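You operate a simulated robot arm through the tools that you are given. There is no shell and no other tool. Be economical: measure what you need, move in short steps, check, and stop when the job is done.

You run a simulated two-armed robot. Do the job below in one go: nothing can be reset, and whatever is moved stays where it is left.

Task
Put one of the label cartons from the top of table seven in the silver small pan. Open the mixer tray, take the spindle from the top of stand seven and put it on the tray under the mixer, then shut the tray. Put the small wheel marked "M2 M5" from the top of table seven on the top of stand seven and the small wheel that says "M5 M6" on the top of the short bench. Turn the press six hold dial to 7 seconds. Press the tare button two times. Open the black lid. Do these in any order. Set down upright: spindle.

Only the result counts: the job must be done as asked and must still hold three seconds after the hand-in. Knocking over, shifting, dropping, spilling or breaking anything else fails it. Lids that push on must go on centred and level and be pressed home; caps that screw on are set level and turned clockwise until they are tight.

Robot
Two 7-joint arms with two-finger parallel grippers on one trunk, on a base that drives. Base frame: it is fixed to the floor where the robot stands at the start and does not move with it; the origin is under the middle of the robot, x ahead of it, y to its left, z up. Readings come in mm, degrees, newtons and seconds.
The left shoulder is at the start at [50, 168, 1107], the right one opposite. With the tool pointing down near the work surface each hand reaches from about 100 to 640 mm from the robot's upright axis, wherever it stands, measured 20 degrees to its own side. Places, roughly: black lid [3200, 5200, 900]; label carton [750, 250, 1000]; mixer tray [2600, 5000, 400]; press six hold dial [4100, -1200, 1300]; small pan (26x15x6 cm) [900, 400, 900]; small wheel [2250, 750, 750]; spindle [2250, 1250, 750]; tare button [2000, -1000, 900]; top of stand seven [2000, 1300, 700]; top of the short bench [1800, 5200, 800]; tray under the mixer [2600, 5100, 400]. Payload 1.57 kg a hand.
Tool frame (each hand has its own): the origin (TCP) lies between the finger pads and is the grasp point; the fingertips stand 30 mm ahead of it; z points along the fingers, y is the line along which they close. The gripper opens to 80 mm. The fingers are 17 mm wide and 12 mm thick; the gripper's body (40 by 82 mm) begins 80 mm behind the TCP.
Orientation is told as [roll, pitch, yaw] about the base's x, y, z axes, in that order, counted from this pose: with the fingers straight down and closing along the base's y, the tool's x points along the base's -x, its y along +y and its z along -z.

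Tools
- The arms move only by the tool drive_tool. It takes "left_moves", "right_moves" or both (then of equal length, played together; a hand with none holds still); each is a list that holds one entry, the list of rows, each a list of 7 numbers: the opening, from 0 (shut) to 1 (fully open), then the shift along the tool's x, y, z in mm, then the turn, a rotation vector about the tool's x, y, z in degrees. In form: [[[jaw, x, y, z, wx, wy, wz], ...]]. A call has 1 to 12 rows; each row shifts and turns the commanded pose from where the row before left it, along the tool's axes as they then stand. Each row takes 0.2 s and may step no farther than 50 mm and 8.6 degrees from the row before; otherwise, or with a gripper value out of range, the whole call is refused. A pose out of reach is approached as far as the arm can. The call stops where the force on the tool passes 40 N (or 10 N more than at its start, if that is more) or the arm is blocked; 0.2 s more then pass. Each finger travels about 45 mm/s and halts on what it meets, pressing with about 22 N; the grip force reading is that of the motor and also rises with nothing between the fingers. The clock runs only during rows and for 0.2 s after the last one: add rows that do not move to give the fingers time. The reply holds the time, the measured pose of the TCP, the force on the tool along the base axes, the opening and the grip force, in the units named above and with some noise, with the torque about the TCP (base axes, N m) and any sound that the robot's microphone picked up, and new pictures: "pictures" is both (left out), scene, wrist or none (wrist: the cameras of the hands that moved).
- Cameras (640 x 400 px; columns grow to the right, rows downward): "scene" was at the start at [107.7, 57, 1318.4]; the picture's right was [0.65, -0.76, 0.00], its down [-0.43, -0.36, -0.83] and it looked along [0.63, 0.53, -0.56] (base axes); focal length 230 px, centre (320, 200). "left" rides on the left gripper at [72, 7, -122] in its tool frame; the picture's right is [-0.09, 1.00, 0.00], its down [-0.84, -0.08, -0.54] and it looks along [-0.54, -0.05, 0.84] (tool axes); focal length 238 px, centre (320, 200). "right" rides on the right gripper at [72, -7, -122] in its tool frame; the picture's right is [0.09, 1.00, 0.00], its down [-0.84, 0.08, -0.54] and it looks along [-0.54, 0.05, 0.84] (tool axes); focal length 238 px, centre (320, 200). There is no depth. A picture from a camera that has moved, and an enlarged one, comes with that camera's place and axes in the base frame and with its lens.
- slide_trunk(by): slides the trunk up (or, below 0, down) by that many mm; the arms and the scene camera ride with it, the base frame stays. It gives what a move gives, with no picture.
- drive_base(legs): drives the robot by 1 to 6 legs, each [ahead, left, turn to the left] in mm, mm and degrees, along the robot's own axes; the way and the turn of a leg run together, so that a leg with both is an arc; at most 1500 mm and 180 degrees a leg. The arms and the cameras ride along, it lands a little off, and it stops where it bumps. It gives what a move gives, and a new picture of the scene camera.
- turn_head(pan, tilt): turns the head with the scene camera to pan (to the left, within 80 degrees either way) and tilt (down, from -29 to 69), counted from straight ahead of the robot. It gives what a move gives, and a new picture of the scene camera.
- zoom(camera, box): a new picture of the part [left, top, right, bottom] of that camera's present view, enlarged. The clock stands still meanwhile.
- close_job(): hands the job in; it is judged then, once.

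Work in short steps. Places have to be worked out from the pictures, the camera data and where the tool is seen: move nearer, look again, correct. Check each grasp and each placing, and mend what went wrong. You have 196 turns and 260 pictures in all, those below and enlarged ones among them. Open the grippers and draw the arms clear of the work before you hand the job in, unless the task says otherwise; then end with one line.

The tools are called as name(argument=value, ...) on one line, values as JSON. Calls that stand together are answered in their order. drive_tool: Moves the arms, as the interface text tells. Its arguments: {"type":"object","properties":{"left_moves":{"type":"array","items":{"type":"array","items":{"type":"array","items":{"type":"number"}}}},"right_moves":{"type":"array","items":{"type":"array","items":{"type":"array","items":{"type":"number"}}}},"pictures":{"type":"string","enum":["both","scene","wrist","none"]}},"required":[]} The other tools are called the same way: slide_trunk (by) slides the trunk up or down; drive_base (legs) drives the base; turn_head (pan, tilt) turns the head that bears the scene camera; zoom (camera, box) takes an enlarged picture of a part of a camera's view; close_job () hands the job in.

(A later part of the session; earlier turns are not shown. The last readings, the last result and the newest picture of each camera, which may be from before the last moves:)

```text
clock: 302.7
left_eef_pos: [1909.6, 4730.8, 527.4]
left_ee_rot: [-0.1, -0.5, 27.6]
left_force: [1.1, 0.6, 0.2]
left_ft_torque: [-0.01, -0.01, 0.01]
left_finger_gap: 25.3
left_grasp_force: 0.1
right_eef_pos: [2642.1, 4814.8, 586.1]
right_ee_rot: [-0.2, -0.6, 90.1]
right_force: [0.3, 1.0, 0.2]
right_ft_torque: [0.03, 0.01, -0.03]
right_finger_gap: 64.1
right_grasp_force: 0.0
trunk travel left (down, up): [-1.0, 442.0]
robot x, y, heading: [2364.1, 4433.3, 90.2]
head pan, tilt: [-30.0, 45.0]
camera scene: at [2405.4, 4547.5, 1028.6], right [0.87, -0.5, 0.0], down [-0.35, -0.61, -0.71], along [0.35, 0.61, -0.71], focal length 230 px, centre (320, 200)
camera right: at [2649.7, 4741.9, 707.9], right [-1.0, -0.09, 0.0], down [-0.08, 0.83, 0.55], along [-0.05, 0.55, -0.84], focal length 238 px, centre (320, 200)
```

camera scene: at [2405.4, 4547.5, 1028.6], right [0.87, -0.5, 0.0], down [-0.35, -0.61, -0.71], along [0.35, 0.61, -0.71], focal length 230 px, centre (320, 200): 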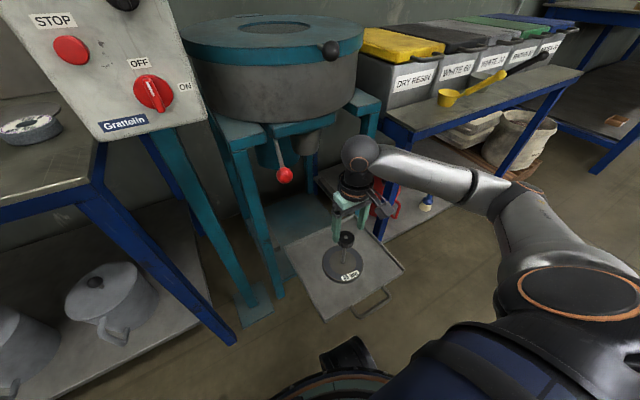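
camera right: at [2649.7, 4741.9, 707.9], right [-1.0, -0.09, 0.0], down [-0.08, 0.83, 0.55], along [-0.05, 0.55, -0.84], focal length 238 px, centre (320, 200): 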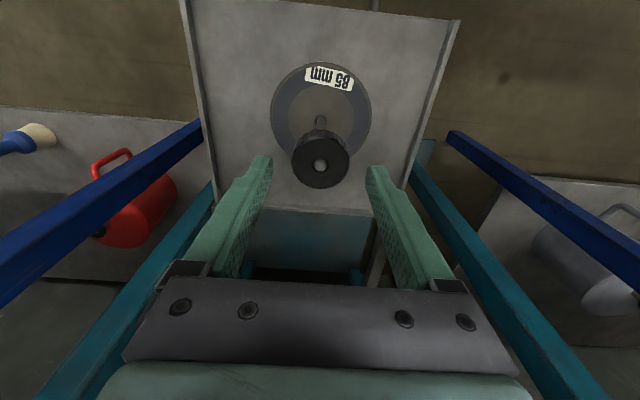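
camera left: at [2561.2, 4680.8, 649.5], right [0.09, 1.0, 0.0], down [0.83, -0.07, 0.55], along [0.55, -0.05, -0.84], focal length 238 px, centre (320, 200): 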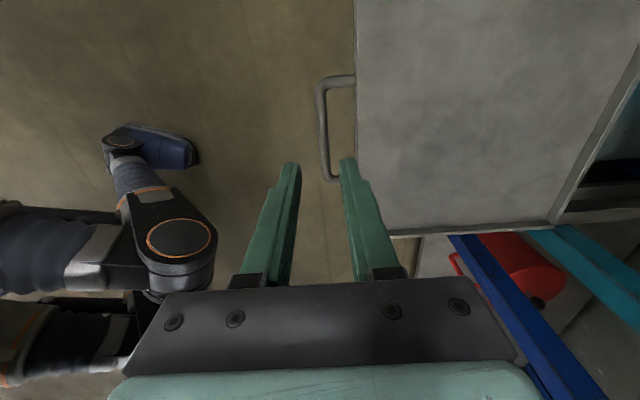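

The spindle stands upright on the tray. I raise the right hand, back off and return to the left-hand stance to re-grip the handle and push the tray shut.

drive_tool(right_moves=[[[0.8, 0, 0, -25, 0, 0, 0], [0.8, 0, 0, 0, 0, 0, 0]]], pictures="none")

drive_base(legs=[[-400, 0, 0], [0, -535, 0], [0, 0, -27.8]])

drive_tool(right_moves=[[[0.8, 30, 20, -25, 0, 0, 0], [0.8, 30, 20, -25, 0, 0, 0], [0.8, 30, 20, -25, 0, 0, 0], [0.8, 30, 10, -25, 0, 0, 0], [0.8, 0, 0, 0, 0, 0, 0]]], pictures="none")

```text
clock: 303.3
left_eef_pos: [1909.5, 4731.9, 527.4]
left_ee_rot: [-0.2, -0.4, 27.8]
left_force: [0.5, 0.0, 0.1]
left_ft_torque: [0.0, -0.02, -0.01]
left_finger_gap: 25.6
left_grasp_force: 0.1
right_eef_pos: [2640.0, 4813.0, 610.8]
right_ee_rot: [-0.2, -0.6, 90.0]
right_force: [-0.1, -0.9, 0.3]
right_ft_torque: [0.03, 0.01, -0.02]
right_finger_gap: 63.9
right_grasp_force: 0.1
trunk travel left (down, up): [-1.0, 442.0]
robot x, y, heading: [2367.2, 4437.5, 89.9]
head pan, tilt: [-30.0, 45.0]
```

```text
clock: 311.9
left_eef_pos: [2627.1, 4507.5, 527.0]
left_ee_rot: [-0.3, -0.5, 0.5]
left_force: [0.2, -0.7, -0.8]
left_ft_torque: [-0.01, -0.01, 0.0]
left_finger_gap: 25.6
left_grasp_force: 0.1
right_eef_pos: [3315.3, 4245.1, 610.9]
right_ee_rot: [-0.2, -0.5, 62.7]
right_force: [-0.6, 0.4, -0.4]
right_ft_torque: [-0.04, 0.0, -0.03]
right_finger_gap: 63.7
right_grasp_force: 0.0
trunk travel left (down, up): [-1.0, 442.0]
robot x, y, heading: [2897.2, 4036.1, 62.8]
head pan, tilt: [-30.0, 45.0]
camera scene: at [2983.5, 4116.4, 1028.6], right [0.54, -0.84, 0.0], down [-0.6, -0.38, -0.71], along [0.6, 0.38, -0.71], focal length 230 px, centre (320, 200)
```

scene: 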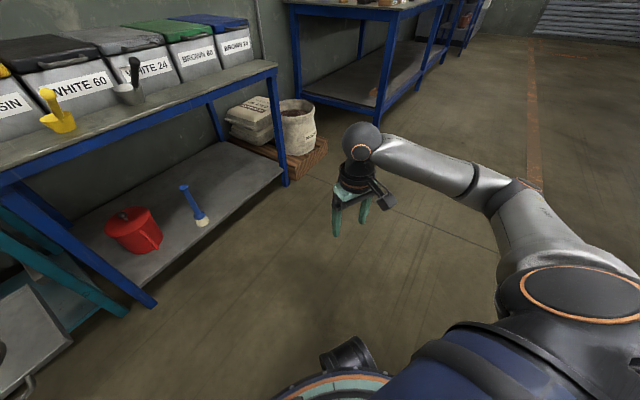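

```text
clock: 313.1
left_eef_pos: [2627.1, 4506.9, 527.6]
left_ee_rot: [-0.2, -0.5, 0.4]
left_force: [1.1, 0.4, 0.4]
left_ft_torque: [0.0, 0.02, -0.01]
left_finger_gap: 25.8
left_grasp_force: 0.0
right_eef_pos: [3197.6, 4169.6, 710.2]
right_ee_rot: [-0.2, -0.5, 62.6]
right_force: [-0.9, 0.7, -0.8]
right_ft_torque: [0.02, 0.0, -0.01]
right_finger_gap: 64.0
right_grasp_force: 0.1
trunk travel left (down, up): [-1.0, 442.0]
robot x, y, heading: [2896.2, 4033.8, 62.4]
head pan, tilt: [-30.0, 45.0]
```

The left hand needs another 167 mm in +y to be over the bar. I drive there and check from the wrist camera.

drive_base(legs=[[151, 71, 0]])

drive_tool(left_moves=[[[0.32, 0, 0, 30, 0, 0, 0], [0.32, 0, 0, 30, 0, 0, 0], [0.32, 0, 0, 20, 0, 0, 0], [0.32, 0, 0, 0, 0, 0, 0]]], pictures="wrist")

```text
clock: 314.6
left_eef_pos: [2634.1, 4671.5, 527.0]
left_ee_rot: [-0.1, -0.5, 0.4]
left_force: [1.1, -0.6, -0.6]
left_ft_torque: [0.01, -0.01, 0.01]
left_finger_gap: 25.6
left_grasp_force: 0.0
right_eef_pos: [3204.0, 4334.5, 711.1]
right_ee_rot: [-0.3, -0.6, 62.5]
right_force: [0.6, 0.2, -0.5]
right_ft_torque: [0.0, 0.0, 0.0]
right_finger_gap: 63.9
right_grasp_force: 0.0
trunk travel left (down, up): [-1.0, 442.0]
robot x, y, heading: [2905.0, 4198.2, 62.5]
head pan, tilt: [-30.0, 45.0]
camera scene: at [2989.4, 4280.7, 1028.6], right [0.54, -0.84, 0.0], down [-0.6, -0.38, -0.71], along [0.6, 0.38, -0.71], focal length 230 px, centre (320, 200)
```

scene: 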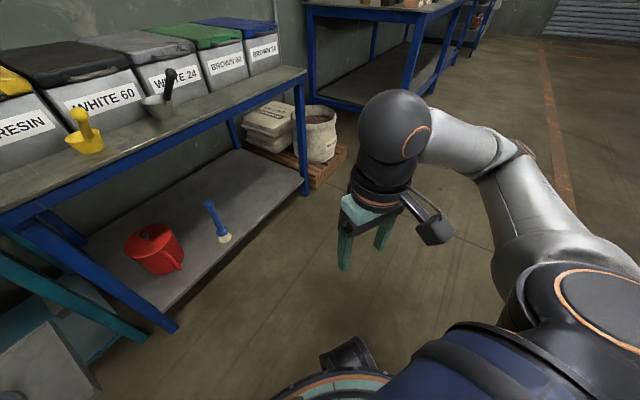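

```text
clock: 315.6
left_eef_pos: [2634.8, 4671.1, 446.0]
left_ee_rot: [-0.2, -0.5, 0.3]
left_force: [-0.7, -0.5, -0.3]
left_ft_torque: [-0.01, 0.01, 0.0]
left_finger_gap: 25.7
left_grasp_force: 0.0
right_eef_pos: [3205.1, 4334.8, 709.5]
right_ee_rot: [-0.2, -0.6, 62.7]
right_force: [-0.8, -0.4, -0.1]
right_ft_torque: [0.0, 0.01, -0.01]
right_finger_gap: 63.9
right_grasp_force: 0.1
trunk travel left (down, up): [-1.0, 442.0]
robot x, y, heading: [2904.3, 4200.8, 62.6]
head pan, tilt: [-30.0, 45.0]
camera left: at [2560.5, 4678.5, 568.3], right [0.09, 1.0, 0.0], down [0.83, -0.07, 0.55], along [0.55, -0.05, -0.84], focal length 238 px, centre (320, 200)
```

left: 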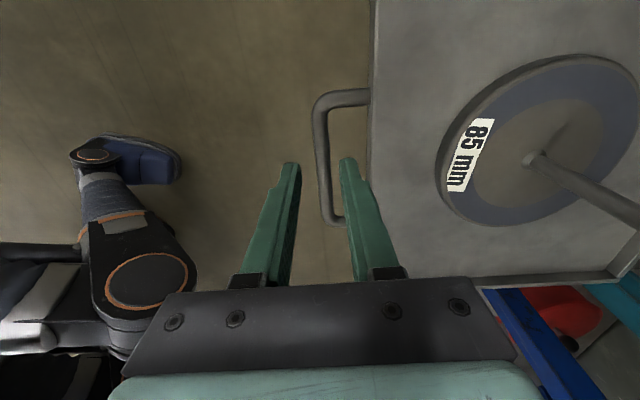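

Aligned within 2 mm. I lower around the bar and close.

drive_tool(left_moves=[[[0.32, 0, 2.5, 15, 0, 0, 0], [0.32, 0, 0, 15, 0, 0, 0], [0.32, 0, 0, 14, 0, 0, 0], [0.32, 0, 0, 0, 0, 0, 0], [0, 0, 0, 0, 0, 0, 0], [0, 0, 0, 0, 0, 0, 0], [0, 0, 0, 0, 0, 0, 0]]], pictures="none")

```text
clock: 317.2
left_eef_pos: [2633.7, 4673.7, 401.1]
left_ee_rot: [-0.3, -0.5, 0.4]
left_force: [-0.3, 0.9, -1.8]
left_ft_torque: [0.03, -0.01, -0.26]
left_finger_gap: 11.7
left_grasp_force: 29.0
right_eef_pos: [3204.0, 4335.0, 710.2]
right_ee_rot: [-0.3, -0.4, 62.5]
right_force: [0.1, -0.2, -0.1]
right_ft_torque: [-0.02, 0.02, 0.03]
right_finger_gap: 64.0
right_grasp_force: 0.1
trunk travel left (down, up): [-1.0, 442.0]
robot x, y, heading: [2902.0, 4198.6, 62.7]
head pan, tilt: [-30.0, 45.0]
```

The bar is gripped. I push the tray in by driving the base in +y, most of the way first.

drive_base(legs=[[80, 41, 0], [71, 37, 0]])

turn_head(pan=45, tilt=45)

```text
clock: 318.9
left_eef_pos: [2634.2, 4844.1, 401.9]
left_ee_rot: [-0.2, -0.5, 0.5]
left_force: [-9.4, 2.3, -4.6]
left_ft_torque: [0.11, 0.13, -0.28]
left_finger_gap: 11.7
left_grasp_force: 28.8
right_eef_pos: [3204.5, 4505.3, 710.0]
right_ee_rot: [-0.1, -0.6, 62.6]
right_force: [0.3, 0.5, -0.6]
right_ft_torque: [0.01, 0.0, 0.0]
right_finger_gap: 64.0
right_grasp_force: 0.1
trunk travel left (down, up): [-1.0, 442.0]
robot x, y, heading: [2907.3, 4372.7, 62.6]
head pan, tilt: [-30.0, 45.0]
camera scene: at [2990.4, 4450.3, 1028.5], right [0.54, -0.84, 0.0], down [-0.6, -0.38, -0.71], along [0.6, 0.38, -0.71], focal length 230 px, centre (320, 200)
```

scene: 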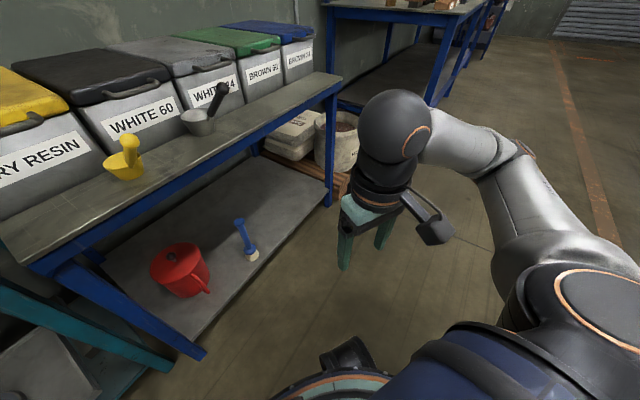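

```text
clock: 320.4
left_eef_pos: [2634.8, 4841.8, 401.5]
left_ee_rot: [-0.2, -0.5, 0.5]
left_force: [0.0, 0.5, -4.1]
left_ft_torque: [0.04, -0.07, -0.29]
left_finger_gap: 11.9
left_grasp_force: 29.5
right_eef_pos: [3203.6, 4504.8, 711.3]
right_ee_rot: [-0.2, -0.5, 62.7]
right_force: [-0.4, 0.6, 0.4]
right_ft_torque: [0.04, 0.02, 0.01]
right_finger_gap: 64.0
right_grasp_force: 0.1
trunk travel left (down, up): [-1.0, 442.0]
robot x, y, heading: [2902.1, 4369.4, 62.6]
head pan, tilt: [45.0, 45.0]
camera scene: at [2897.4, 4483.9, 1028.5], right [0.95, 0.3, 0.0], down [0.21, -0.67, -0.71], along [-0.21, 0.67, -0.71], focal length 230 px, centre (320, 200)
```

scene: 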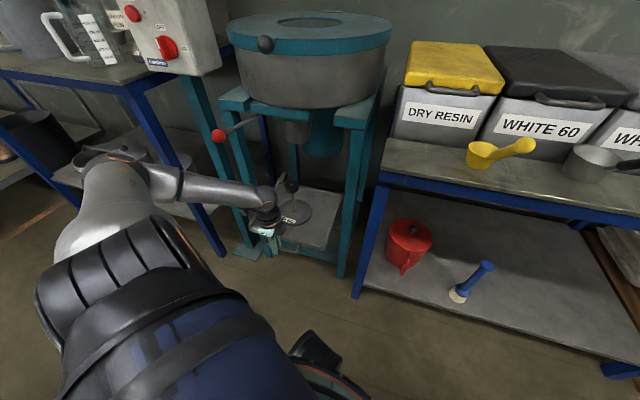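

The spindle still stands upright. I push the last ~47 mm until it stops.

drive_base(legs=[[40, 21, 0]])

drive_base(legs=[[6, 3, 0]])

```text
clock: 321.3
left_eef_pos: [2634.7, 4887.9, 401.9]
left_ee_rot: [0.1, -0.6, 0.5]
left_force: [3.1, 2.4, -6.1]
left_ft_torque: [0.14, 0.08, -0.28]
left_finger_gap: 11.5
left_grasp_force: 29.0
right_eef_pos: [3204.2, 4548.2, 709.6]
right_ee_rot: [-0.2, -0.5, 62.8]
right_force: [0.3, 0.5, -0.1]
right_ft_torque: [0.02, -0.04, 0.01]
right_finger_gap: 64.1
right_grasp_force: 0.1
trunk travel left (down, up): [-1.0, 442.0]
robot x, y, heading: [2902.2, 4414.4, 62.7]
head pan, tilt: [45.0, 45.0]
camera scene: at [2896.8, 4528.1, 1028.4], right [0.95, 0.3, 0.0], down [0.21, -0.67, -0.71], along [-0.21, 0.67, -0.71], focal length 230 px, centre (320, 200)
```

scene: 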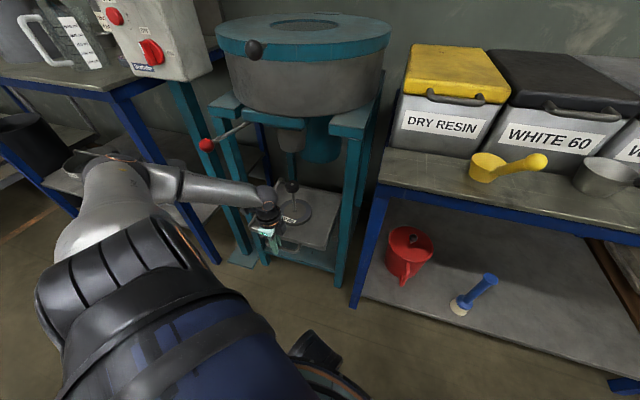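

```text
clock: 322.1
left_eef_pos: [2634.6, 4890.3, 401.0]
left_ee_rot: [-0.7, -0.4, 0.5]
left_force: [0.0, -30.3, 13.8]
left_ft_torque: [-0.39, -0.25, -0.31]
left_finger_gap: 11.7
left_grasp_force: 28.6
right_eef_pos: [3204.7, 4553.8, 710.1]
right_ee_rot: [-0.1, -0.6, 62.7]
right_force: [-0.9, 0.6, 0.2]
right_ft_torque: [0.02, 0.02, -0.02]
right_finger_gap: 63.9
right_grasp_force: 0.1
trunk travel left (down, up): [-1.0, 442.0]
robot x, y, heading: [2901.5, 4420.2, 62.6]
head pan, tilt: [45.0, 45.0]
camera scene: at [2897.4, 4533.0, 1028.9], right [0.95, 0.3, 0.0], down [0.21, -0.67, -0.71], along [-0.21, 0.67, -0.71], focal length 230 px, centre (320, 200)
```

scene: 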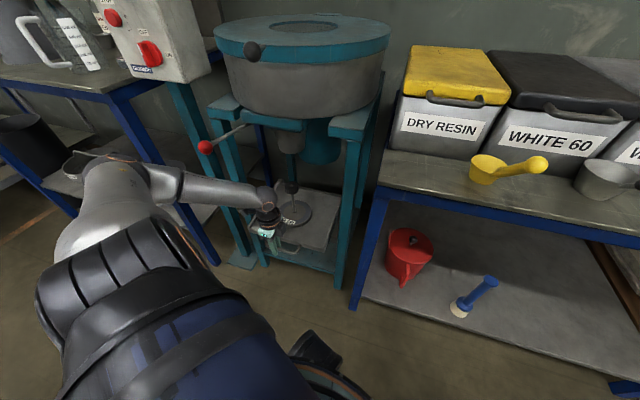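

A 30 N reaction shows the tray is against its stop: shut. I relax the push slightly, open, and lift the hand out.

drive_tool(left_moves=[[[0, 0, -3, 0, 0, 0, 0], [0.31, 0, 0, 0, 0, 0, 0], [0.31, 0, 0, 0, 0, 0, 0], [0.31, 0, 0, 0, 0, 0, 0], [0.31, 0, 0, -20, 0, 0, 0], [0.31, 0, 0, -35, 0, 0, 0], [0.31, 0, 0, -35, 0, 0, 0], [0.31, 0, -20, -30, 0, 0, 0], [0.31, 0, 0, 0, 0, 0, 0]]], pictures="wrist")

```text
clock: 324.1
left_eef_pos: [2632.3, 4866.3, 522.3]
left_ee_rot: [-0.7, -0.4, 0.6]
left_force: [0.1, 0.7, 0.3]
left_ft_torque: [0.0, 0.03, 0.02]
left_finger_gap: 24.8
left_grasp_force: 0.0
right_eef_pos: [3203.7, 4554.2, 710.2]
right_ee_rot: [-0.2, -0.6, 62.6]
right_force: [-1.3, 0.5, 0.4]
right_ft_torque: [0.01, -0.02, -0.01]
right_finger_gap: 64.3
right_grasp_force: 0.2
trunk travel left (down, up): [-1.0, 442.0]
robot x, y, heading: [2900.0, 4421.0, 62.5]
head pan, tilt: [45.0, 45.0]
camera left: at [2558.3, 4874.6, 643.9], right [0.08, 1.0, -0.01], down [0.83, -0.06, 0.55], along [0.55, -0.06, -0.84], focal length 238 px, centre (320, 200)
```

left: 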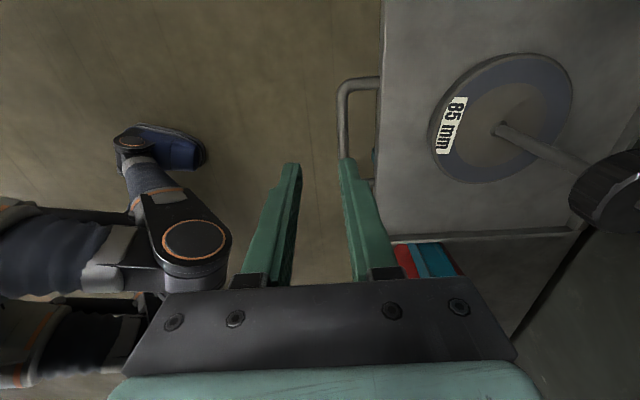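

The tray is shut (bar back at y≈4890) with the spindle standing on it. I back away, raise the trunk and go to the bins to look at the black lid.

drive_base(legs=[[-311, -162, 0], [0, 0, 27.4]])

slide_trunk(by=270)

turn_head(pan=-5, tilt=30)

```text
clock: 327.7
left_eef_pos: [2454.0, 4339.8, 522.4]
left_ee_rot: [-0.8, -0.3, 28.2]
left_force: [0.4, -0.5, -0.2]
left_ft_torque: [0.01, 0.01, 0.03]
left_finger_gap: 24.6
left_grasp_force: 0.2
right_eef_pos: [3105.4, 4330.9, 710.9]
right_ee_rot: [-0.1, -0.6, 90.6]
right_force: [0.2, -0.3, 0.1]
right_ft_torque: [-0.02, 0.0, -0.03]
right_finger_gap: 64.1
right_grasp_force: 0.0
trunk travel left (down, up): [-1.0, 442.0]
robot x, y, heading: [2900.1, 4074.0, 90.4]
head pan, tilt: [45.0, 45.0]
camera scene: at [2844.0, 4169.5, 1028.6], right [0.7, 0.71, 0.0], down [0.5, -0.5, -0.71], along [-0.5, 0.5, -0.71], focal length 230 px, centre (320, 200)
```

scene: 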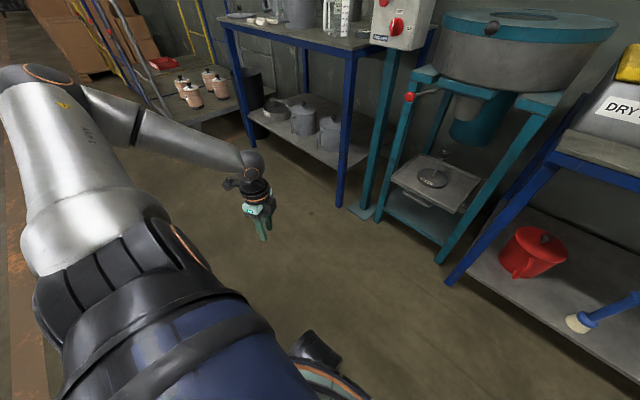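

```text
clock: 330.4
left_eef_pos: [2454.6, 4341.4, 790.6]
left_ee_rot: [-0.8, -0.4, 28.2]
left_force: [0.9, 0.3, -0.3]
left_ft_torque: [-0.02, -0.02, 0.01]
left_finger_gap: 24.6
left_grasp_force: 0.0
right_eef_pos: [3106.3, 4331.5, 980.9]
right_ee_rot: [-0.2, -0.7, 90.5]
right_force: [-0.4, -0.3, 1.1]
right_ft_torque: [0.03, -0.01, 0.02]
right_finger_gap: 64.3
right_grasp_force: 0.0
trunk travel left (down, up): [-271.0, 172.0]
robot x, y, heading: [2901.5, 4073.9, 90.5]
head pan, tilt: [45.0, 45.0]
```

```text
clock: 331.6
left_eef_pos: [2454.7, 4340.1, 792.5]
left_ee_rot: [-0.6, -0.5, 28.1]
left_force: [0.0, 0.9, 0.9]
left_ft_torque: [0.02, -0.02, -0.02]
left_finger_gap: 24.9
left_grasp_force: 0.1
right_eef_pos: [3106.4, 4331.4, 980.7]
right_ee_rot: [-0.2, -0.5, 90.4]
right_force: [0.4, 0.5, -0.6]
right_ft_torque: [-0.03, 0.0, 0.01]
right_finger_gap: 63.9
right_grasp_force: 0.1
trunk travel left (down, up): [-271.0, 172.0]
robot x, y, heading: [2908.1, 4071.2, 90.2]
head pan, tilt: [-5.0, 30.0]
camera scene: at [2909.1, 4202.5, 1321.2], right [1.0, -0.08, 0.0], down [-0.04, -0.5, -0.87], along [0.07, 0.86, -0.5], focal length 230 px, centre (320, 200)
```

scene: 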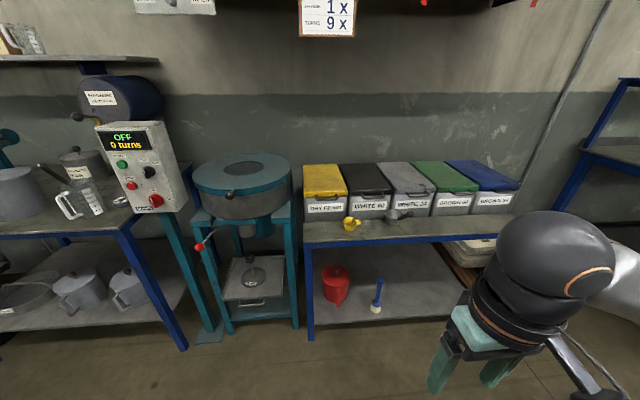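

The black lid's bow handle is near (3177,4979,888), hinge at the back around y 5250. I'll lift it from beneath with closed fingers pointing forward. First I tuck the left arm and pitch the right hand forward, in free space.

drive_tool(left_moves=[[[0.3, -5, -25, -34, 0, 0, 0], [0.3, -5, -25, -34, 0, 0, 0], [0.3, -5, -25, -34, 0, 0, 0], [0.3, -5, -25, -34, 0, 0, 0], [0.3, -5, -25, -34, 0, 0, 0], [0.3, -5, -25, -34, 0, 0, 0], [0.3, 0, 0, 0, 0, 0, 0], [0.3, 0, 0, 0, 0, 0, 0], [0.3, 0, 0, 0, 0, 0, 0], [0.3, 0, 0, 0, 0, 0, 0], [0.3, 0, 0, 0, 0, 0, 0], [0.3, 0, 0, 0, 0, 0, 0]]], right_moves=[[[0, -45, -5, 0, 0, 0, 0], [0, -45, -5, 0, 0, 0, 0], [0, -45, -5, 0, 0, 0, 0], [0, -25, -5, 0, 0, -8.5, 0], [0, 0, 0, 0, 0, -8.5, 0], [0, 0, 0, 0, 0, -8.5, 0], [0, 0, 0, 0, 0, -8.5, 0], [0, 0, 0, 0, 0, -8.5, 0], [0, 0, 0, 0, 0, -8.5, 0], [0, 0, 0, 0, 0, -8.5, 0], [0, 0, 0, 0, 0, -8.5, 0], [0, 0, 0, 0, 0, 0, 0]]], pictures="none")

slide_trunk(by=-70)

```text
clock: 334.2
left_eef_pos: [2529.5, 4236.5, 1007.5]
left_ee_rot: [-0.9, -0.5, 28.3]
left_force: [-0.3, -0.2, -0.8]
left_ft_torque: [0.0, 0.01, -0.01]
left_finger_gap: 23.7
left_grasp_force: 0.1
left hand out of reach, approached as far as the arm can: row 5, 6
right_eef_pos: [3123.3, 4533.1, 980.4]
right_ee_rot: [-0.5, -68.7, 91.0]
right_force: [-0.7, -0.6, -0.7]
right_ft_torque: [0.02, 0.02, -0.02]
right_finger_gap: 0.0
right_grasp_force: 21.1
right hand out of reach, approached as far as the arm can: row 9, 10, 11
trunk travel left (down, up): [-271.0, 172.0]
robot x, y, heading: [2901.0, 4074.1, 90.6]
head pan, tilt: [-5.0, 30.0]
```

```text
clock: 335.3
left_eef_pos: [2529.0, 4237.4, 936.9]
left_ee_rot: [-0.8, -0.5, 28.2]
left_force: [-0.2, 0.4, 0.3]
left_ft_torque: [-0.04, 0.03, -0.01]
left_finger_gap: 24.3
left_grasp_force: 0.1
right_eef_pos: [3123.5, 4532.0, 909.0]
right_ee_rot: [-0.7, -68.6, 91.0]
right_force: [-0.7, -0.7, 0.4]
right_ft_torque: [-0.03, -0.01, -0.02]
right_finger_gap: 0.0
right_grasp_force: 21.8
trunk travel left (down, up): [-201.0, 242.0]
robot x, y, heading: [2899.5, 4073.9, 90.2]
head pan, tilt: [-5.0, 30.0]
```

The right hand now points forward. I'll instead grip the bar with the fingers closing vertically, so I roll the hand 90° and open it.

drive_tool(right_moves=[[[0.5, 0, 0, 0, 0, 0, -8.5], [0.5, 0, 0, 0, 0, 0, -8.5], [0.5, 0, 0, 0, 0, 0, -8.5], [0.5, 0, 0, 0, 0, 0, -8.5], [0.5, 0, 0, 0, 0, 0, -8.5], [0.5, 0, 0, 0, 0, 0, -8.5], [0.5, 0, 0, 0, 0, 0, -8.5], [0.5, 0, 0, 0, 0, 0, -8.5], [0.5, 0, 0, 0, 0, 0, -8.5], [0.5, 0, 0, 0, 0, 0, -8.5], [0.5, 0, 0, 0, 0, 0, -5], [0.5, 0, 0, 0, 0, 0, 0]]], pictures="wrist")

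```text
clock: 337.9
left_eef_pos: [2529.4, 4236.8, 937.6]
left_ee_rot: [-0.8, -0.5, 28.2]
left_force: [0.0, -0.1, 0.3]
left_ft_torque: [0.0, -0.01, 0.0]
left_finger_gap: 23.8
left_grasp_force: 0.0
right_eef_pos: [3123.6, 4532.9, 910.1]
right_ee_rot: [-68.5, 0.3, -179.6]
right_force: [0.5, -0.3, -0.1]
right_ft_torque: [-0.01, -0.02, -0.03]
right_finger_gap: 39.8
right_grasp_force: 0.0
trunk travel left (down, up): [-201.0, 242.0]
robot x, y, heading: [2898.8, 4073.7, 90.4]
head pan, tilt: [-5.0, 30.0]
camera right: at [3197.2, 4423.1, 962.0], right [0.1, -0.36, -0.93], down [-0.83, -0.54, 0.12], along [-0.54, 0.76, -0.36], focal length 238 px, centre (320, 200)
```

right: 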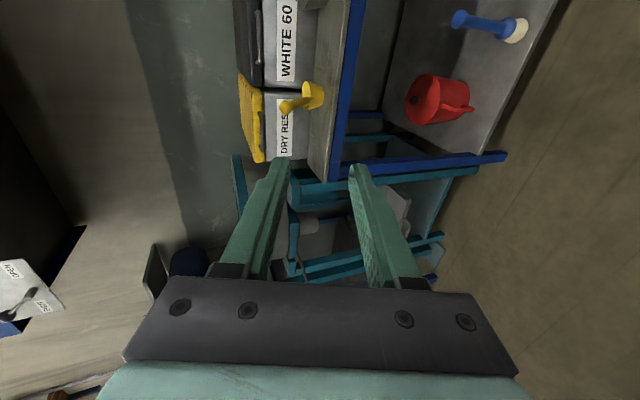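

The roll works. I drive the base so the hand comes about 80 mm in front of the black lid's handle, and look.

drive_base(legs=[[200, -54, 0], [150, 0, 0]])

drive_tool(right_moves=[[[0.5, 0, 0, 0, 0, 0, 0]]], pictures="wrist")

```text
clock: 340.5
left_eef_pos: [2582.1, 4593.1, 937.4]
left_ee_rot: [-0.8, -0.5, 28.1]
left_force: [1.1, 0.5, 0.9]
left_ft_torque: [0.02, -0.04, -0.02]
left_finger_gap: 24.0
left_grasp_force: 0.1
right_eef_pos: [3176.7, 4888.5, 909.6]
right_ee_rot: [-68.5, 0.2, -179.7]
right_force: [1.0, 0.0, -0.2]
right_ft_torque: [0.01, 0.03, 0.03]
right_finger_gap: 40.0
right_grasp_force: 0.1
trunk travel left (down, up): [-201.0, 242.0]
robot x, y, heading: [2955.2, 4427.7, 90.4]
head pan, tilt: [-5.0, 30.0]
camera scene: at [2961.8, 4558.3, 1251.1], right [1.0, -0.08, 0.0], down [-0.04, -0.5, -0.87], along [0.07, 0.86, -0.5], focal length 230 px, centre (320, 200)
```

scene: 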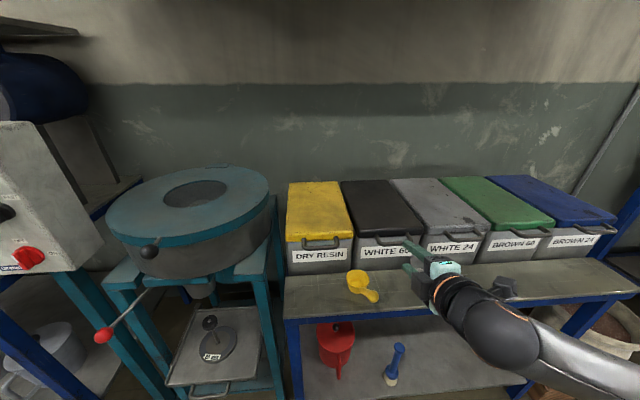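

```text
clock: 340.9
left_eef_pos: [2581.8, 4592.9, 936.9]
left_ee_rot: [-0.7, -0.6, 28.2]
left_force: [0.0, 0.1, -0.4]
left_ft_torque: [-0.01, 0.02, -0.01]
left_finger_gap: 24.0
left_grasp_force: 0.1
right_eef_pos: [3176.0, 4887.8, 910.1]
right_ee_rot: [-68.5, 0.2, -179.7]
right_force: [0.5, 0.2, 0.0]
right_ft_torque: [-0.02, -0.01, 0.01]
right_finger_gap: 40.1
right_grasp_force: 0.1
trunk travel left (down, up): [-201.0, 242.0]
robot x, y, heading: [2956.2, 4428.9, 90.4]
head pan, tilt: [-5.0, 30.0]
camera right: at [3250.0, 4778.2, 961.9], right [0.1, -0.36, -0.93], down [-0.83, -0.54, 0.12], along [-0.54, 0.76, -0.36], focal length 238 px, centre (320, 200)
```

right: 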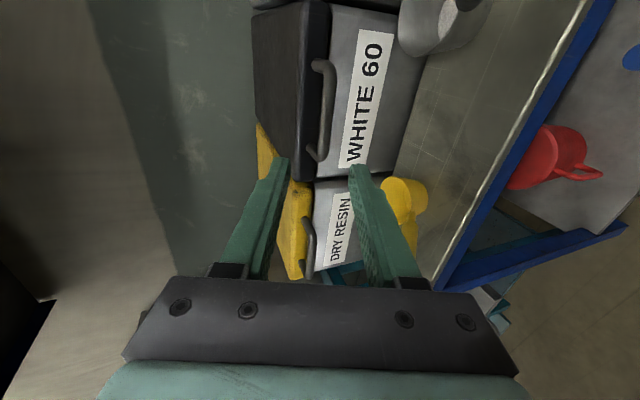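

The handle seems farther than I thought, around (3192,5040,850), almost straight along the tool axis. I advance 80 mm and re-measure.

drive_tool(right_moves=[[[0.5, 7, 0, 40, 0, 0, 0], [0.5, 7, 0, 40, 0, 0, 0], [0.5, 0, 0, 0, 0, 0, 0]]], pictures="wrist")

```text
clock: 341.7
left_eef_pos: [2582.2, 4592.6, 936.4]
left_ee_rot: [-0.7, -0.5, 28.2]
left_force: [0.1, -0.7, -1.1]
left_ft_torque: [0.03, 0.03, 0.01]
left_finger_gap: 24.0
left_grasp_force: 0.1
right_eef_pos: [3189.9, 4963.1, 880.1]
right_ee_rot: [-68.5, 0.3, -179.6]
right_force: [0.3, 0.4, 0.5]
right_ft_torque: [0.01, 0.01, 0.04]
right_finger_gap: 40.2
right_grasp_force: 0.1
trunk travel left (down, up): [-201.0, 242.0]
robot x, y, heading: [2956.0, 4428.9, 90.2]
head pan, tilt: [-5.0, 30.0]
camera right: at [3263.9, 4852.8, 932.4], right [0.1, -0.36, -0.93], down [-0.83, -0.54, 0.12], along [-0.54, 0.76, -0.36], focal length 238 px, centre (320, 200)
```

right: 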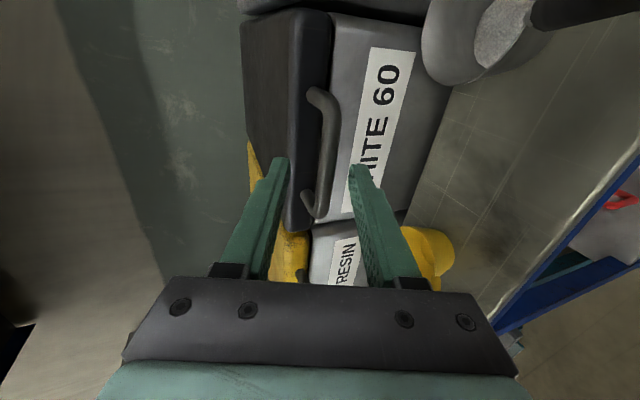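

The bar is now at about (3199,5003,861), 44 mm ahead of the TCP. I narrow the opening and advance so the fingertips straddle it.

drive_tool(right_moves=[[[0.38, 6, 3, 0, 0, 0, 0], [0.38, 0, 0, 12, 0, 0, 0], [0.38, 0, 0, 10, 0, 0, 0], [0.38, 0, 0, 0, 0, 0, 0]]], pictures="wrist")

zoom(camera="right", box=[220, 80, 420, 240])

```text
clock: 342.7
left_eef_pos: [2581.1, 4593.5, 937.7]
left_ee_rot: [-0.8, -0.4, 28.3]
left_force: [-0.3, -0.6, -0.7]
left_ft_torque: [0.0, -0.01, -0.01]
left_finger_gap: 24.2
left_grasp_force: 0.1
right_eef_pos: [3196.0, 4983.2, 869.3]
right_ee_rot: [-68.5, 0.2, -179.6]
right_force: [-0.4, -0.7, -0.5]
right_ft_torque: [-0.01, -0.01, -0.04]
right_finger_gap: 30.5
right_grasp_force: 0.0
trunk travel left (down, up): [-201.0, 242.0]
robot x, y, heading: [2951.4, 4428.7, 90.2]
head pan, tilt: [-5.0, 30.0]
camera right: at [3269.3, 4872.8, 921.4], right [0.1, -0.36, -0.93], down [-0.83, -0.54, 0.12], along [-0.54, 0.76, -0.36], focal length 238 px, centre (320, 200)
```

right: 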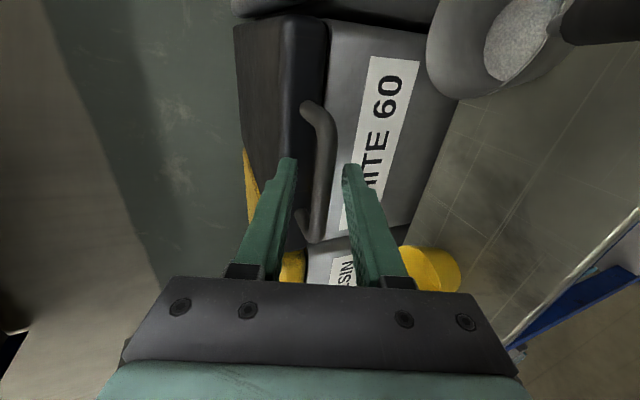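

```text
2.50 times, centred on (320, 160) of right
camera zoom: at [3269.3, 4872.8, 921.4], right [0.1, -0.36, -0.93], down [-0.83, -0.54, 0.12], along [-0.54, 0.76, -0.36], focal length 596 px, centre (320, 300)
```

zoom: 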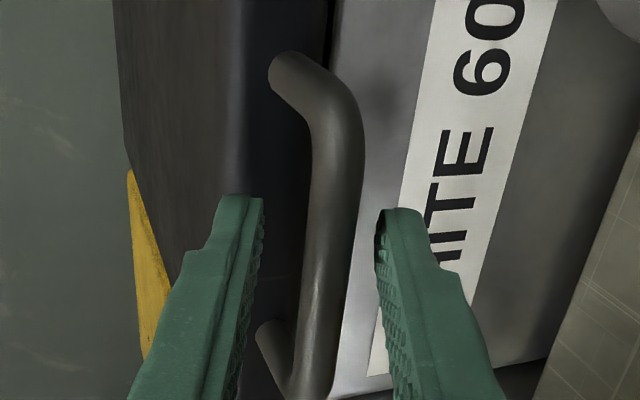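

The bar lies between the fingertips. I close and check the gap.

drive_tool(right_moves=[[[0, 0, 0, 0, 0, 0, 0], [0, 0, 0, 0, 0, 0, 0], [0, 0, 0, 0, 0, 0, 0], [0, 0, 0, 0, 0, 0, 0]]], pictures="wrist")

```text
clock: 343.7
left_eef_pos: [2581.9, 4592.5, 937.1]
left_ee_rot: [-0.8, -0.5, 28.2]
left_force: [-1.2, -0.2, -0.6]
left_ft_torque: [0.02, -0.04, 0.01]
left_finger_gap: 24.1
left_grasp_force: 0.1
right_eef_pos: [3194.1, 4982.7, 870.2]
right_ee_rot: [-68.5, 0.2, -179.6]
right_force: [-1.3, -3.0, -0.9]
right_ft_torque: [-0.12, 0.15, -0.2]
right_finger_gap: 12.1
right_grasp_force: 29.1
trunk travel left (down, up): [-201.0, 242.0]
robot x, y, heading: [2952.8, 4428.5, 90.5]
head pan, tilt: [-5.0, 30.0]
camera right: at [3269.2, 4872.5, 921.2], right [0.1, -0.36, -0.93], down [-0.83, -0.54, 0.12], along [-0.54, 0.76, -0.36], focal length 238 px, centre (320, 200)
```

right: 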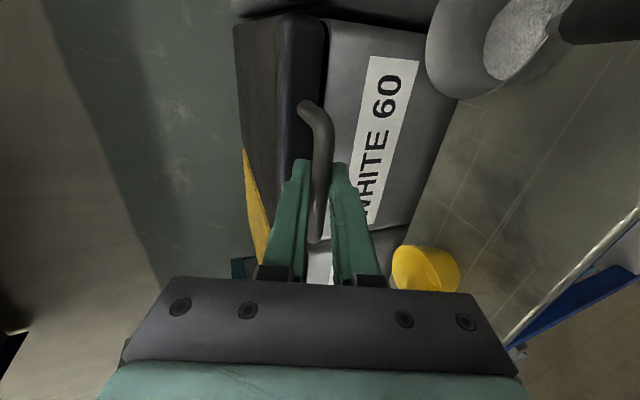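

The handle is gripped. I lift along the lid's arc, first about 20° of it, watching the forces.

drive_tool(right_moves=[[[0, 0, -20.5, -8, 0, 0, 0], [0, 0, -20.5, -8, 0, 0, 0], [0, 0, -20.6, -4.9, 0, 0, 0], [0, 0, -22.1, -3.9, 0, 0, 0], [0, 0, 0, 0, 0, 0, 0]]], pictures="both")

```text
clock: 344.9
left_eef_pos: [2582.1, 4595.2, 936.6]
left_ee_rot: [-1.0, -0.4, 28.3]
left_force: [0.7, 0.1, 0.4]
left_ft_torque: [-0.01, 0.0, 0.0]
left_finger_gap: 24.2
left_grasp_force: 0.1
right_eef_pos: [3194.7, 4992.1, 954.7]
right_ee_rot: [-68.2, 0.2, -179.5]
right_force: [-1.8, 25.1, -9.2]
right_ft_torque: [-0.01, 0.15, -0.04]
right_finger_gap: 11.7
right_grasp_force: 29.3
trunk travel left (down, up): [-201.0, 242.0]
robot x, y, heading: [2955.9, 4427.5, 90.4]
head pan, tilt: [-5.0, 30.0]
camera scene: at [2961.9, 4561.4, 1250.7], right [1.0, -0.08, 0.0], down [-0.04, -0.5, -0.86], along [0.07, 0.86, -0.5], focal length 230 px, centre (320, 200)
camera right: at [3269.3, 4881.9, 1007.4], right [0.1, -0.37, -0.92], down [-0.83, -0.54, 0.13], along [-0.54, 0.76, -0.36], focal length 238 px, centre (320, 200)
```

scene: 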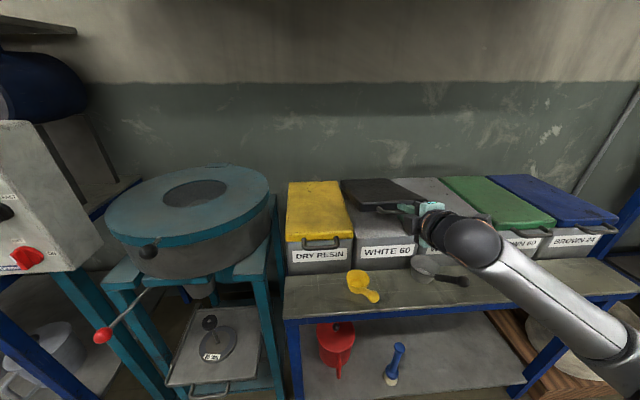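
right: 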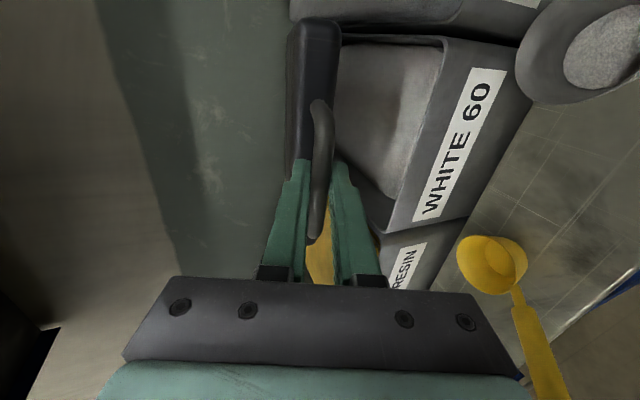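

The lid rises. A 25 N pull toward the hinge says I should move further forward as I lift. I adjust and continue.

drive_tool(right_moves=[[[0, 0, -21.5, 5.5, 0, 0, 0], [0, 0, -19.3, 0, 0, 0, 0], [0, 0, -19.1, 2.2, 0, 0, 0], [0, 0, -18.4, 5.7, 0, 0, 0], [0, 0, 0, 0, 0, 0, 0]]], pictures="none")

```text
clock: 346.1
left_eef_pos: [2582.0, 4588.9, 938.3]
left_ee_rot: [-0.5, -0.6, 28.2]
left_force: [-0.5, 0.9, 0.1]
left_ft_torque: [-0.02, -0.01, -0.01]
left_finger_gap: 23.8
left_grasp_force: 0.0
right_eef_pos: [3193.5, 5028.9, 1029.1]
right_ee_rot: [-68.8, 0.2, -179.5]
right_force: [3.0, -23.7, 10.8]
right_ft_torque: [0.0, 0.23, -0.18]
right_finger_gap: 11.8
right_grasp_force: 29.2
trunk travel left (down, up): [-201.0, 242.0]
robot x, y, heading: [2955.0, 4427.5, 90.6]
head pan, tilt: [-5.0, 30.0]
```

Now slightly too far forward; the radius is larger (≈320 mm). I correct the arc and continue in shorter steps.

drive_tool(right_moves=[[[0, 0, -27.9, 0.4, 0, 0, 0], [0, 0, -32.3, 9, 0, 0, 0], [0, 0, 0, 0, 0, 0, 0]]], pictures="none")

```text
clock: 346.9
left_eef_pos: [2582.4, 4592.7, 936.5]
left_ee_rot: [-0.8, -0.5, 28.2]
left_force: [0.1, -0.3, -0.4]
left_ft_torque: [-0.03, -0.03, -0.05]
left_finger_gap: 24.1
left_grasp_force: 0.1
right_eef_pos: [3194.1, 5061.9, 1075.6]
right_ee_rot: [-68.5, 0.4, -179.7]
right_force: [2.3, -3.0, 0.8]
right_ft_torque: [0.02, -0.08, -0.69]
right_finger_gap: 11.5
right_grasp_force: 29.2
trunk travel left (down, up): [-201.0, 242.0]
robot x, y, heading: [2954.3, 4430.5, 90.6]
head pan, tilt: [-5.0, 30.0]
```

Forces are near zero, and the fit gives the hinge at about (5275,881) with R≈270. I continue along that arc.

drive_tool(right_moves=[[[0, 0, -29.5, 14.5, 0, 0, 0], [0, 0, -27.8, 18.1, 0, 0, 0], [0, 0, 0, 0, 0, 0, 0]]], pictures="none")

```text
clock: 347.7
left_eef_pos: [2582.5, 4591.7, 938.5]
left_ee_rot: [-0.7, -0.4, 28.2]
left_force: [0.1, 0.6, 0.8]
left_ft_torque: [-0.02, -0.01, 0.0]
left_finger_gap: 23.8
left_grasp_force: 0.1
right_eef_pos: [3194.5, 5110.3, 1124.8]
right_ee_rot: [-69.0, 0.2, -179.5]
right_force: [7.1, -9.7, 10.2]
right_ft_torque: [0.09, 0.07, -0.18]
right_finger_gap: 11.7
right_grasp_force: 28.8
trunk travel left (down, up): [-201.0, 242.0]
robot x, y, heading: [2959.1, 4424.2, 90.5]
head pan, tilt: [-5.0, 30.0]
```

Still following well. Next part of the arc, with slightly more lift.

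drive_tool(right_moves=[[[0, 0, -28.2, 17.9, 0, 0, 0], [0, 0, -23.3, 23.8, 0, 0, 0], [0, 0, 0, 0, 0, 0, 0]]], pictures="both")

```text
clock: 348.5
left_eef_pos: [2582.4, 4590.0, 939.0]
left_ee_rot: [-0.6, -0.5, 28.2]
left_force: [-0.3, 0.3, -1.1]
left_ft_torque: [0.05, 0.01, 0.01]
left_finger_gap: 23.7
left_grasp_force: 0.1
right_eef_pos: [3193.8, 5167.1, 1158.3]
right_ee_rot: [-69.4, 0.3, -179.6]
right_force: [11.8, -12.5, 22.0]
right_ft_torque: [0.07, 0.16, -0.01]
right_finger_gap: 11.7
right_grasp_force: 29.1
trunk travel left (down, up): [-201.0, 242.0]
robot x, y, heading: [2954.3, 4428.7, 90.3]
head pan, tilt: [-5.0, 30.0]
camera scene: at [2962.6, 4553.6, 1251.9], right [1.0, -0.08, 0.0], down [-0.04, -0.49, -0.87], along [0.07, 0.87, -0.5], focal length 230 px, centre (320, 200)
camera right: at [3268.4, 5056.0, 1208.6], right [0.1, -0.35, -0.93], down [-0.83, -0.54, 0.11], along [-0.54, 0.77, -0.35], focal length 238 px, centre (320, 200)
```

scene: 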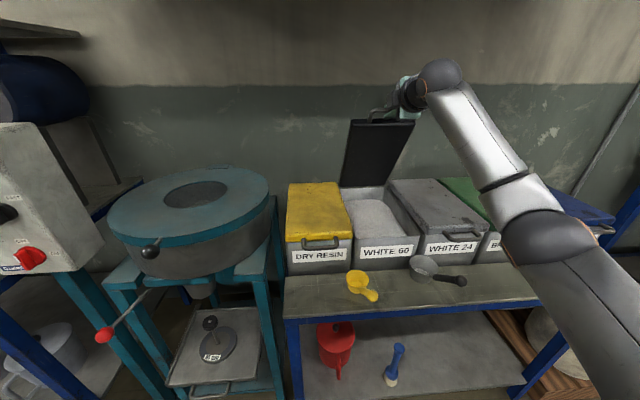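
right: 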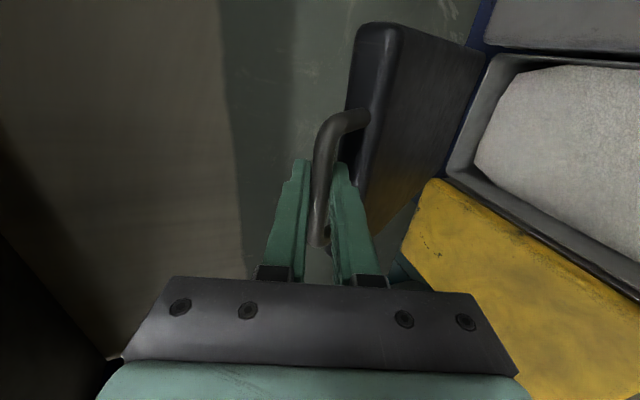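

The lid is close to vertical. I continue over the top, slightly higher and to the right.

drive_tool(right_moves=[[[0, 2, -24, 22.8, 0, 0, 0], [0, 2, -21.4, 27, 0, 0, 0], [0, 0, 0, 0, 0, 0, 0]]], pictures="none")

```text
clock: 349.3
left_eef_pos: [2581.9, 4589.4, 939.4]
left_ee_rot: [-0.6, -0.7, 28.1]
left_force: [0.3, -0.6, -0.9]
left_ft_torque: [-0.01, -0.04, 0.02]
left_finger_gap: 24.1
left_grasp_force: 0.1
right_eef_pos: [3191.7, 5209.6, 1176.7]
right_ee_rot: [-69.8, 0.3, -179.3]
right_force: [4.5, -10.3, 26.2]
right_ft_torque: [0.06, 0.25, 0.09]
right_finger_gap: 11.7
right_grasp_force: 29.0
right hand out of reach, approached as far as the arm can: row 2
trunk travel left (down, up): [-201.0, 242.0]
robot x, y, heading: [2957.0, 4426.9, 90.2]
head pan, tilt: [-5.0, 30.0]
```

The arm is at its reach limit, so I continue using the trunk (up) and base (ahead) in small alternating steps.

slide_trunk(by=10)

drive_base(legs=[[28, 0, 0]])

slide_trunk(by=8)

```text
clock: 349.9
left_eef_pos: [2581.2, 4590.4, 947.5]
left_ee_rot: [-0.6, -0.6, 28.2]
left_force: [-0.1, 0.8, -1.0]
left_ft_torque: [0.0, 0.0, 0.03]
left_finger_gap: 23.9
left_grasp_force: 0.0
right_eef_pos: [3192.0, 5213.3, 1178.9]
right_ee_rot: [-68.8, 0.2, -179.5]
right_force: [-1.1, -5.5, 13.5]
right_ft_torque: [0.01, 0.45, 0.66]
right_finger_gap: 11.7
right_grasp_force: 28.8
trunk travel left (down, up): [-211.0, 232.0]
robot x, y, heading: [2953.7, 4431.1, 90.2]
head pan, tilt: [-5.0, 30.0]
```

```text
clock: 350.8
left_eef_pos: [2581.5, 4618.0, 947.7]
left_ee_rot: [-0.6, -0.5, 28.3]
left_force: [-0.3, 0.2, 0.1]
left_ft_torque: [0.03, -0.01, -0.03]
left_finger_gap: 24.0
left_grasp_force: 0.1
right_eef_pos: [3192.2, 5238.7, 1187.2]
right_ee_rot: [-69.7, 0.3, -179.5]
right_force: [-2.4, -7.2, 23.4]
right_ft_torque: [0.09, 0.33, 0.01]
right_finger_gap: 11.5
right_grasp_force: 28.9
trunk travel left (down, up): [-211.0, 232.0]
robot x, y, heading: [2950.6, 4456.3, 90.3]
head pan, tilt: [-5.0, 30.0]
camera scene: at [2960.3, 4582.1, 1261.8], right [1.0, -0.08, 0.0], down [-0.04, -0.49, -0.87], along [0.07, 0.87, -0.5], focal length 230 px, centre (320, 200)
```

scene: 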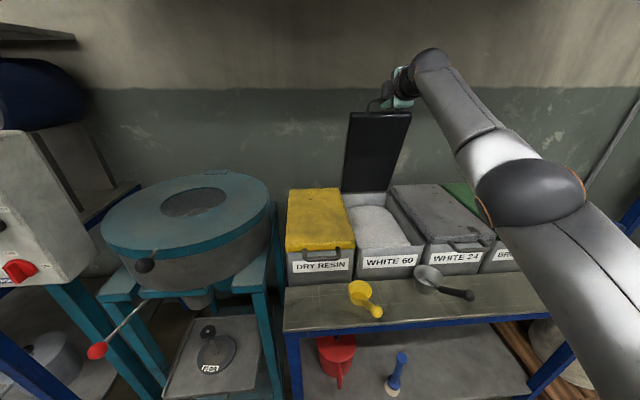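

```text
clock: 351.3
left_eef_pos: [2581.6, 4621.3, 954.8]
left_ee_rot: [-1.0, -0.5, 28.2]
left_force: [-0.3, -0.9, 0.0]
left_ft_torque: [0.01, 0.0, 0.02]
left_finger_gap: 24.0
left_grasp_force: 0.1
right_eef_pos: [3192.1, 5243.5, 1187.7]
right_ee_rot: [-69.2, 0.2, -179.3]
right_force: [-3.0, 0.2, -5.2]
right_ft_torque: [-0.11, 0.31, 0.16]
right_finger_gap: 11.8
right_grasp_force: 28.9
trunk travel left (down, up): [-219.0, 224.0]
robot x, y, heading: [2953.7, 4453.2, 90.3]
head pan, tilt: [-5.0, 30.0]
```

Good, about 77° open with small forces. I continue with more base steps and tiny lifts.

drive_base(legs=[[35, 0, 0]])

slide_trunk(by=4)

drive_base(legs=[[35, 0, 0]])

```text
clock: 352.2
left_eef_pos: [2581.6, 4654.0, 954.8]
left_ee_rot: [-0.7, -0.5, 28.2]
left_force: [0.4, -0.4, 0.3]
left_ft_torque: [-0.01, -0.03, 0.0]
left_finger_gap: 24.0
left_grasp_force: 0.0
right_eef_pos: [3192.6, 5274.3, 1195.7]
right_ee_rot: [-69.9, 0.4, -179.4]
right_force: [-1.8, -2.2, 8.1]
right_ft_torque: [0.11, 0.33, 0.07]
right_finger_gap: 11.9
right_grasp_force: 29.3
trunk travel left (down, up): [-219.0, 224.0]
robot x, y, heading: [2950.8, 4490.5, 90.2]
head pan, tilt: [-5.0, 30.0]
camera scene: at [2960.8, 4619.2, 1269.5], right [1.0, -0.08, 0.0], down [-0.04, -0.5, -0.87], along [0.07, 0.86, -0.5], focal length 230 px, centre (320, 200)
```

scene: 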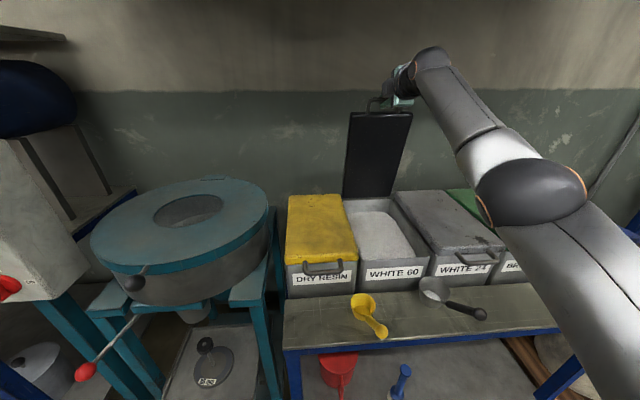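

```text
clock: 352.7
left_eef_pos: [2581.7, 4654.3, 958.8]
left_ee_rot: [-1.0, -0.4, 28.2]
left_force: [0.5, 0.4, -0.7]
left_ft_torque: [0.01, 0.0, 0.02]
left_finger_gap: 24.1
left_grasp_force: 0.0
right_eef_pos: [3192.5, 5276.5, 1195.0]
right_ee_rot: [-69.5, 0.3, -179.3]
right_force: [-2.6, 0.5, -3.9]
right_ft_torque: [-0.04, 0.16, -0.25]
right_finger_gap: 11.6
right_grasp_force: 29.2
trunk travel left (down, up): [-223.0, 220.0]
robot x, y, heading: [2953.0, 4490.2, 90.3]
head pan, tilt: [-5.0, 30.0]
```

```text
clock: 353.6
left_eef_pos: [2582.0, 4689.7, 958.9]
left_ee_rot: [-0.8, -0.6, 28.3]
left_force: [0.4, 0.5, 0.5]
left_ft_torque: [0.01, 0.02, -0.01]
left_finger_gap: 24.2
left_grasp_force: 0.0
right_eef_pos: [3191.0, 5311.1, 1198.7]
right_ee_rot: [-70.0, 0.3, -179.3]
right_force: [-0.4, -0.3, 2.4]
right_ft_torque: [0.11, 0.25, 0.02]
right_finger_gap: 11.7
right_grasp_force: 29.2
trunk travel left (down, up): [-223.0, 220.0]
robot x, y, heading: [2950.6, 4524.3, 90.4]
head pan, tilt: [-5.0, 30.0]
camera scene: at [2961.0, 4655.5, 1273.3], right [1.0, -0.08, 0.0], down [-0.04, -0.5, -0.87], along [0.07, 0.86, -0.5], focal length 230 px, centre (320, 200)
```

scene: 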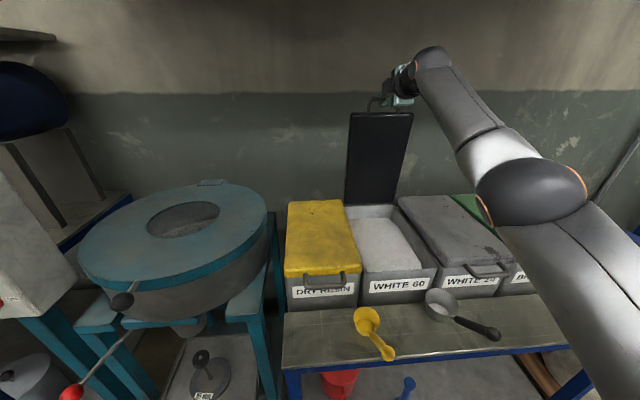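

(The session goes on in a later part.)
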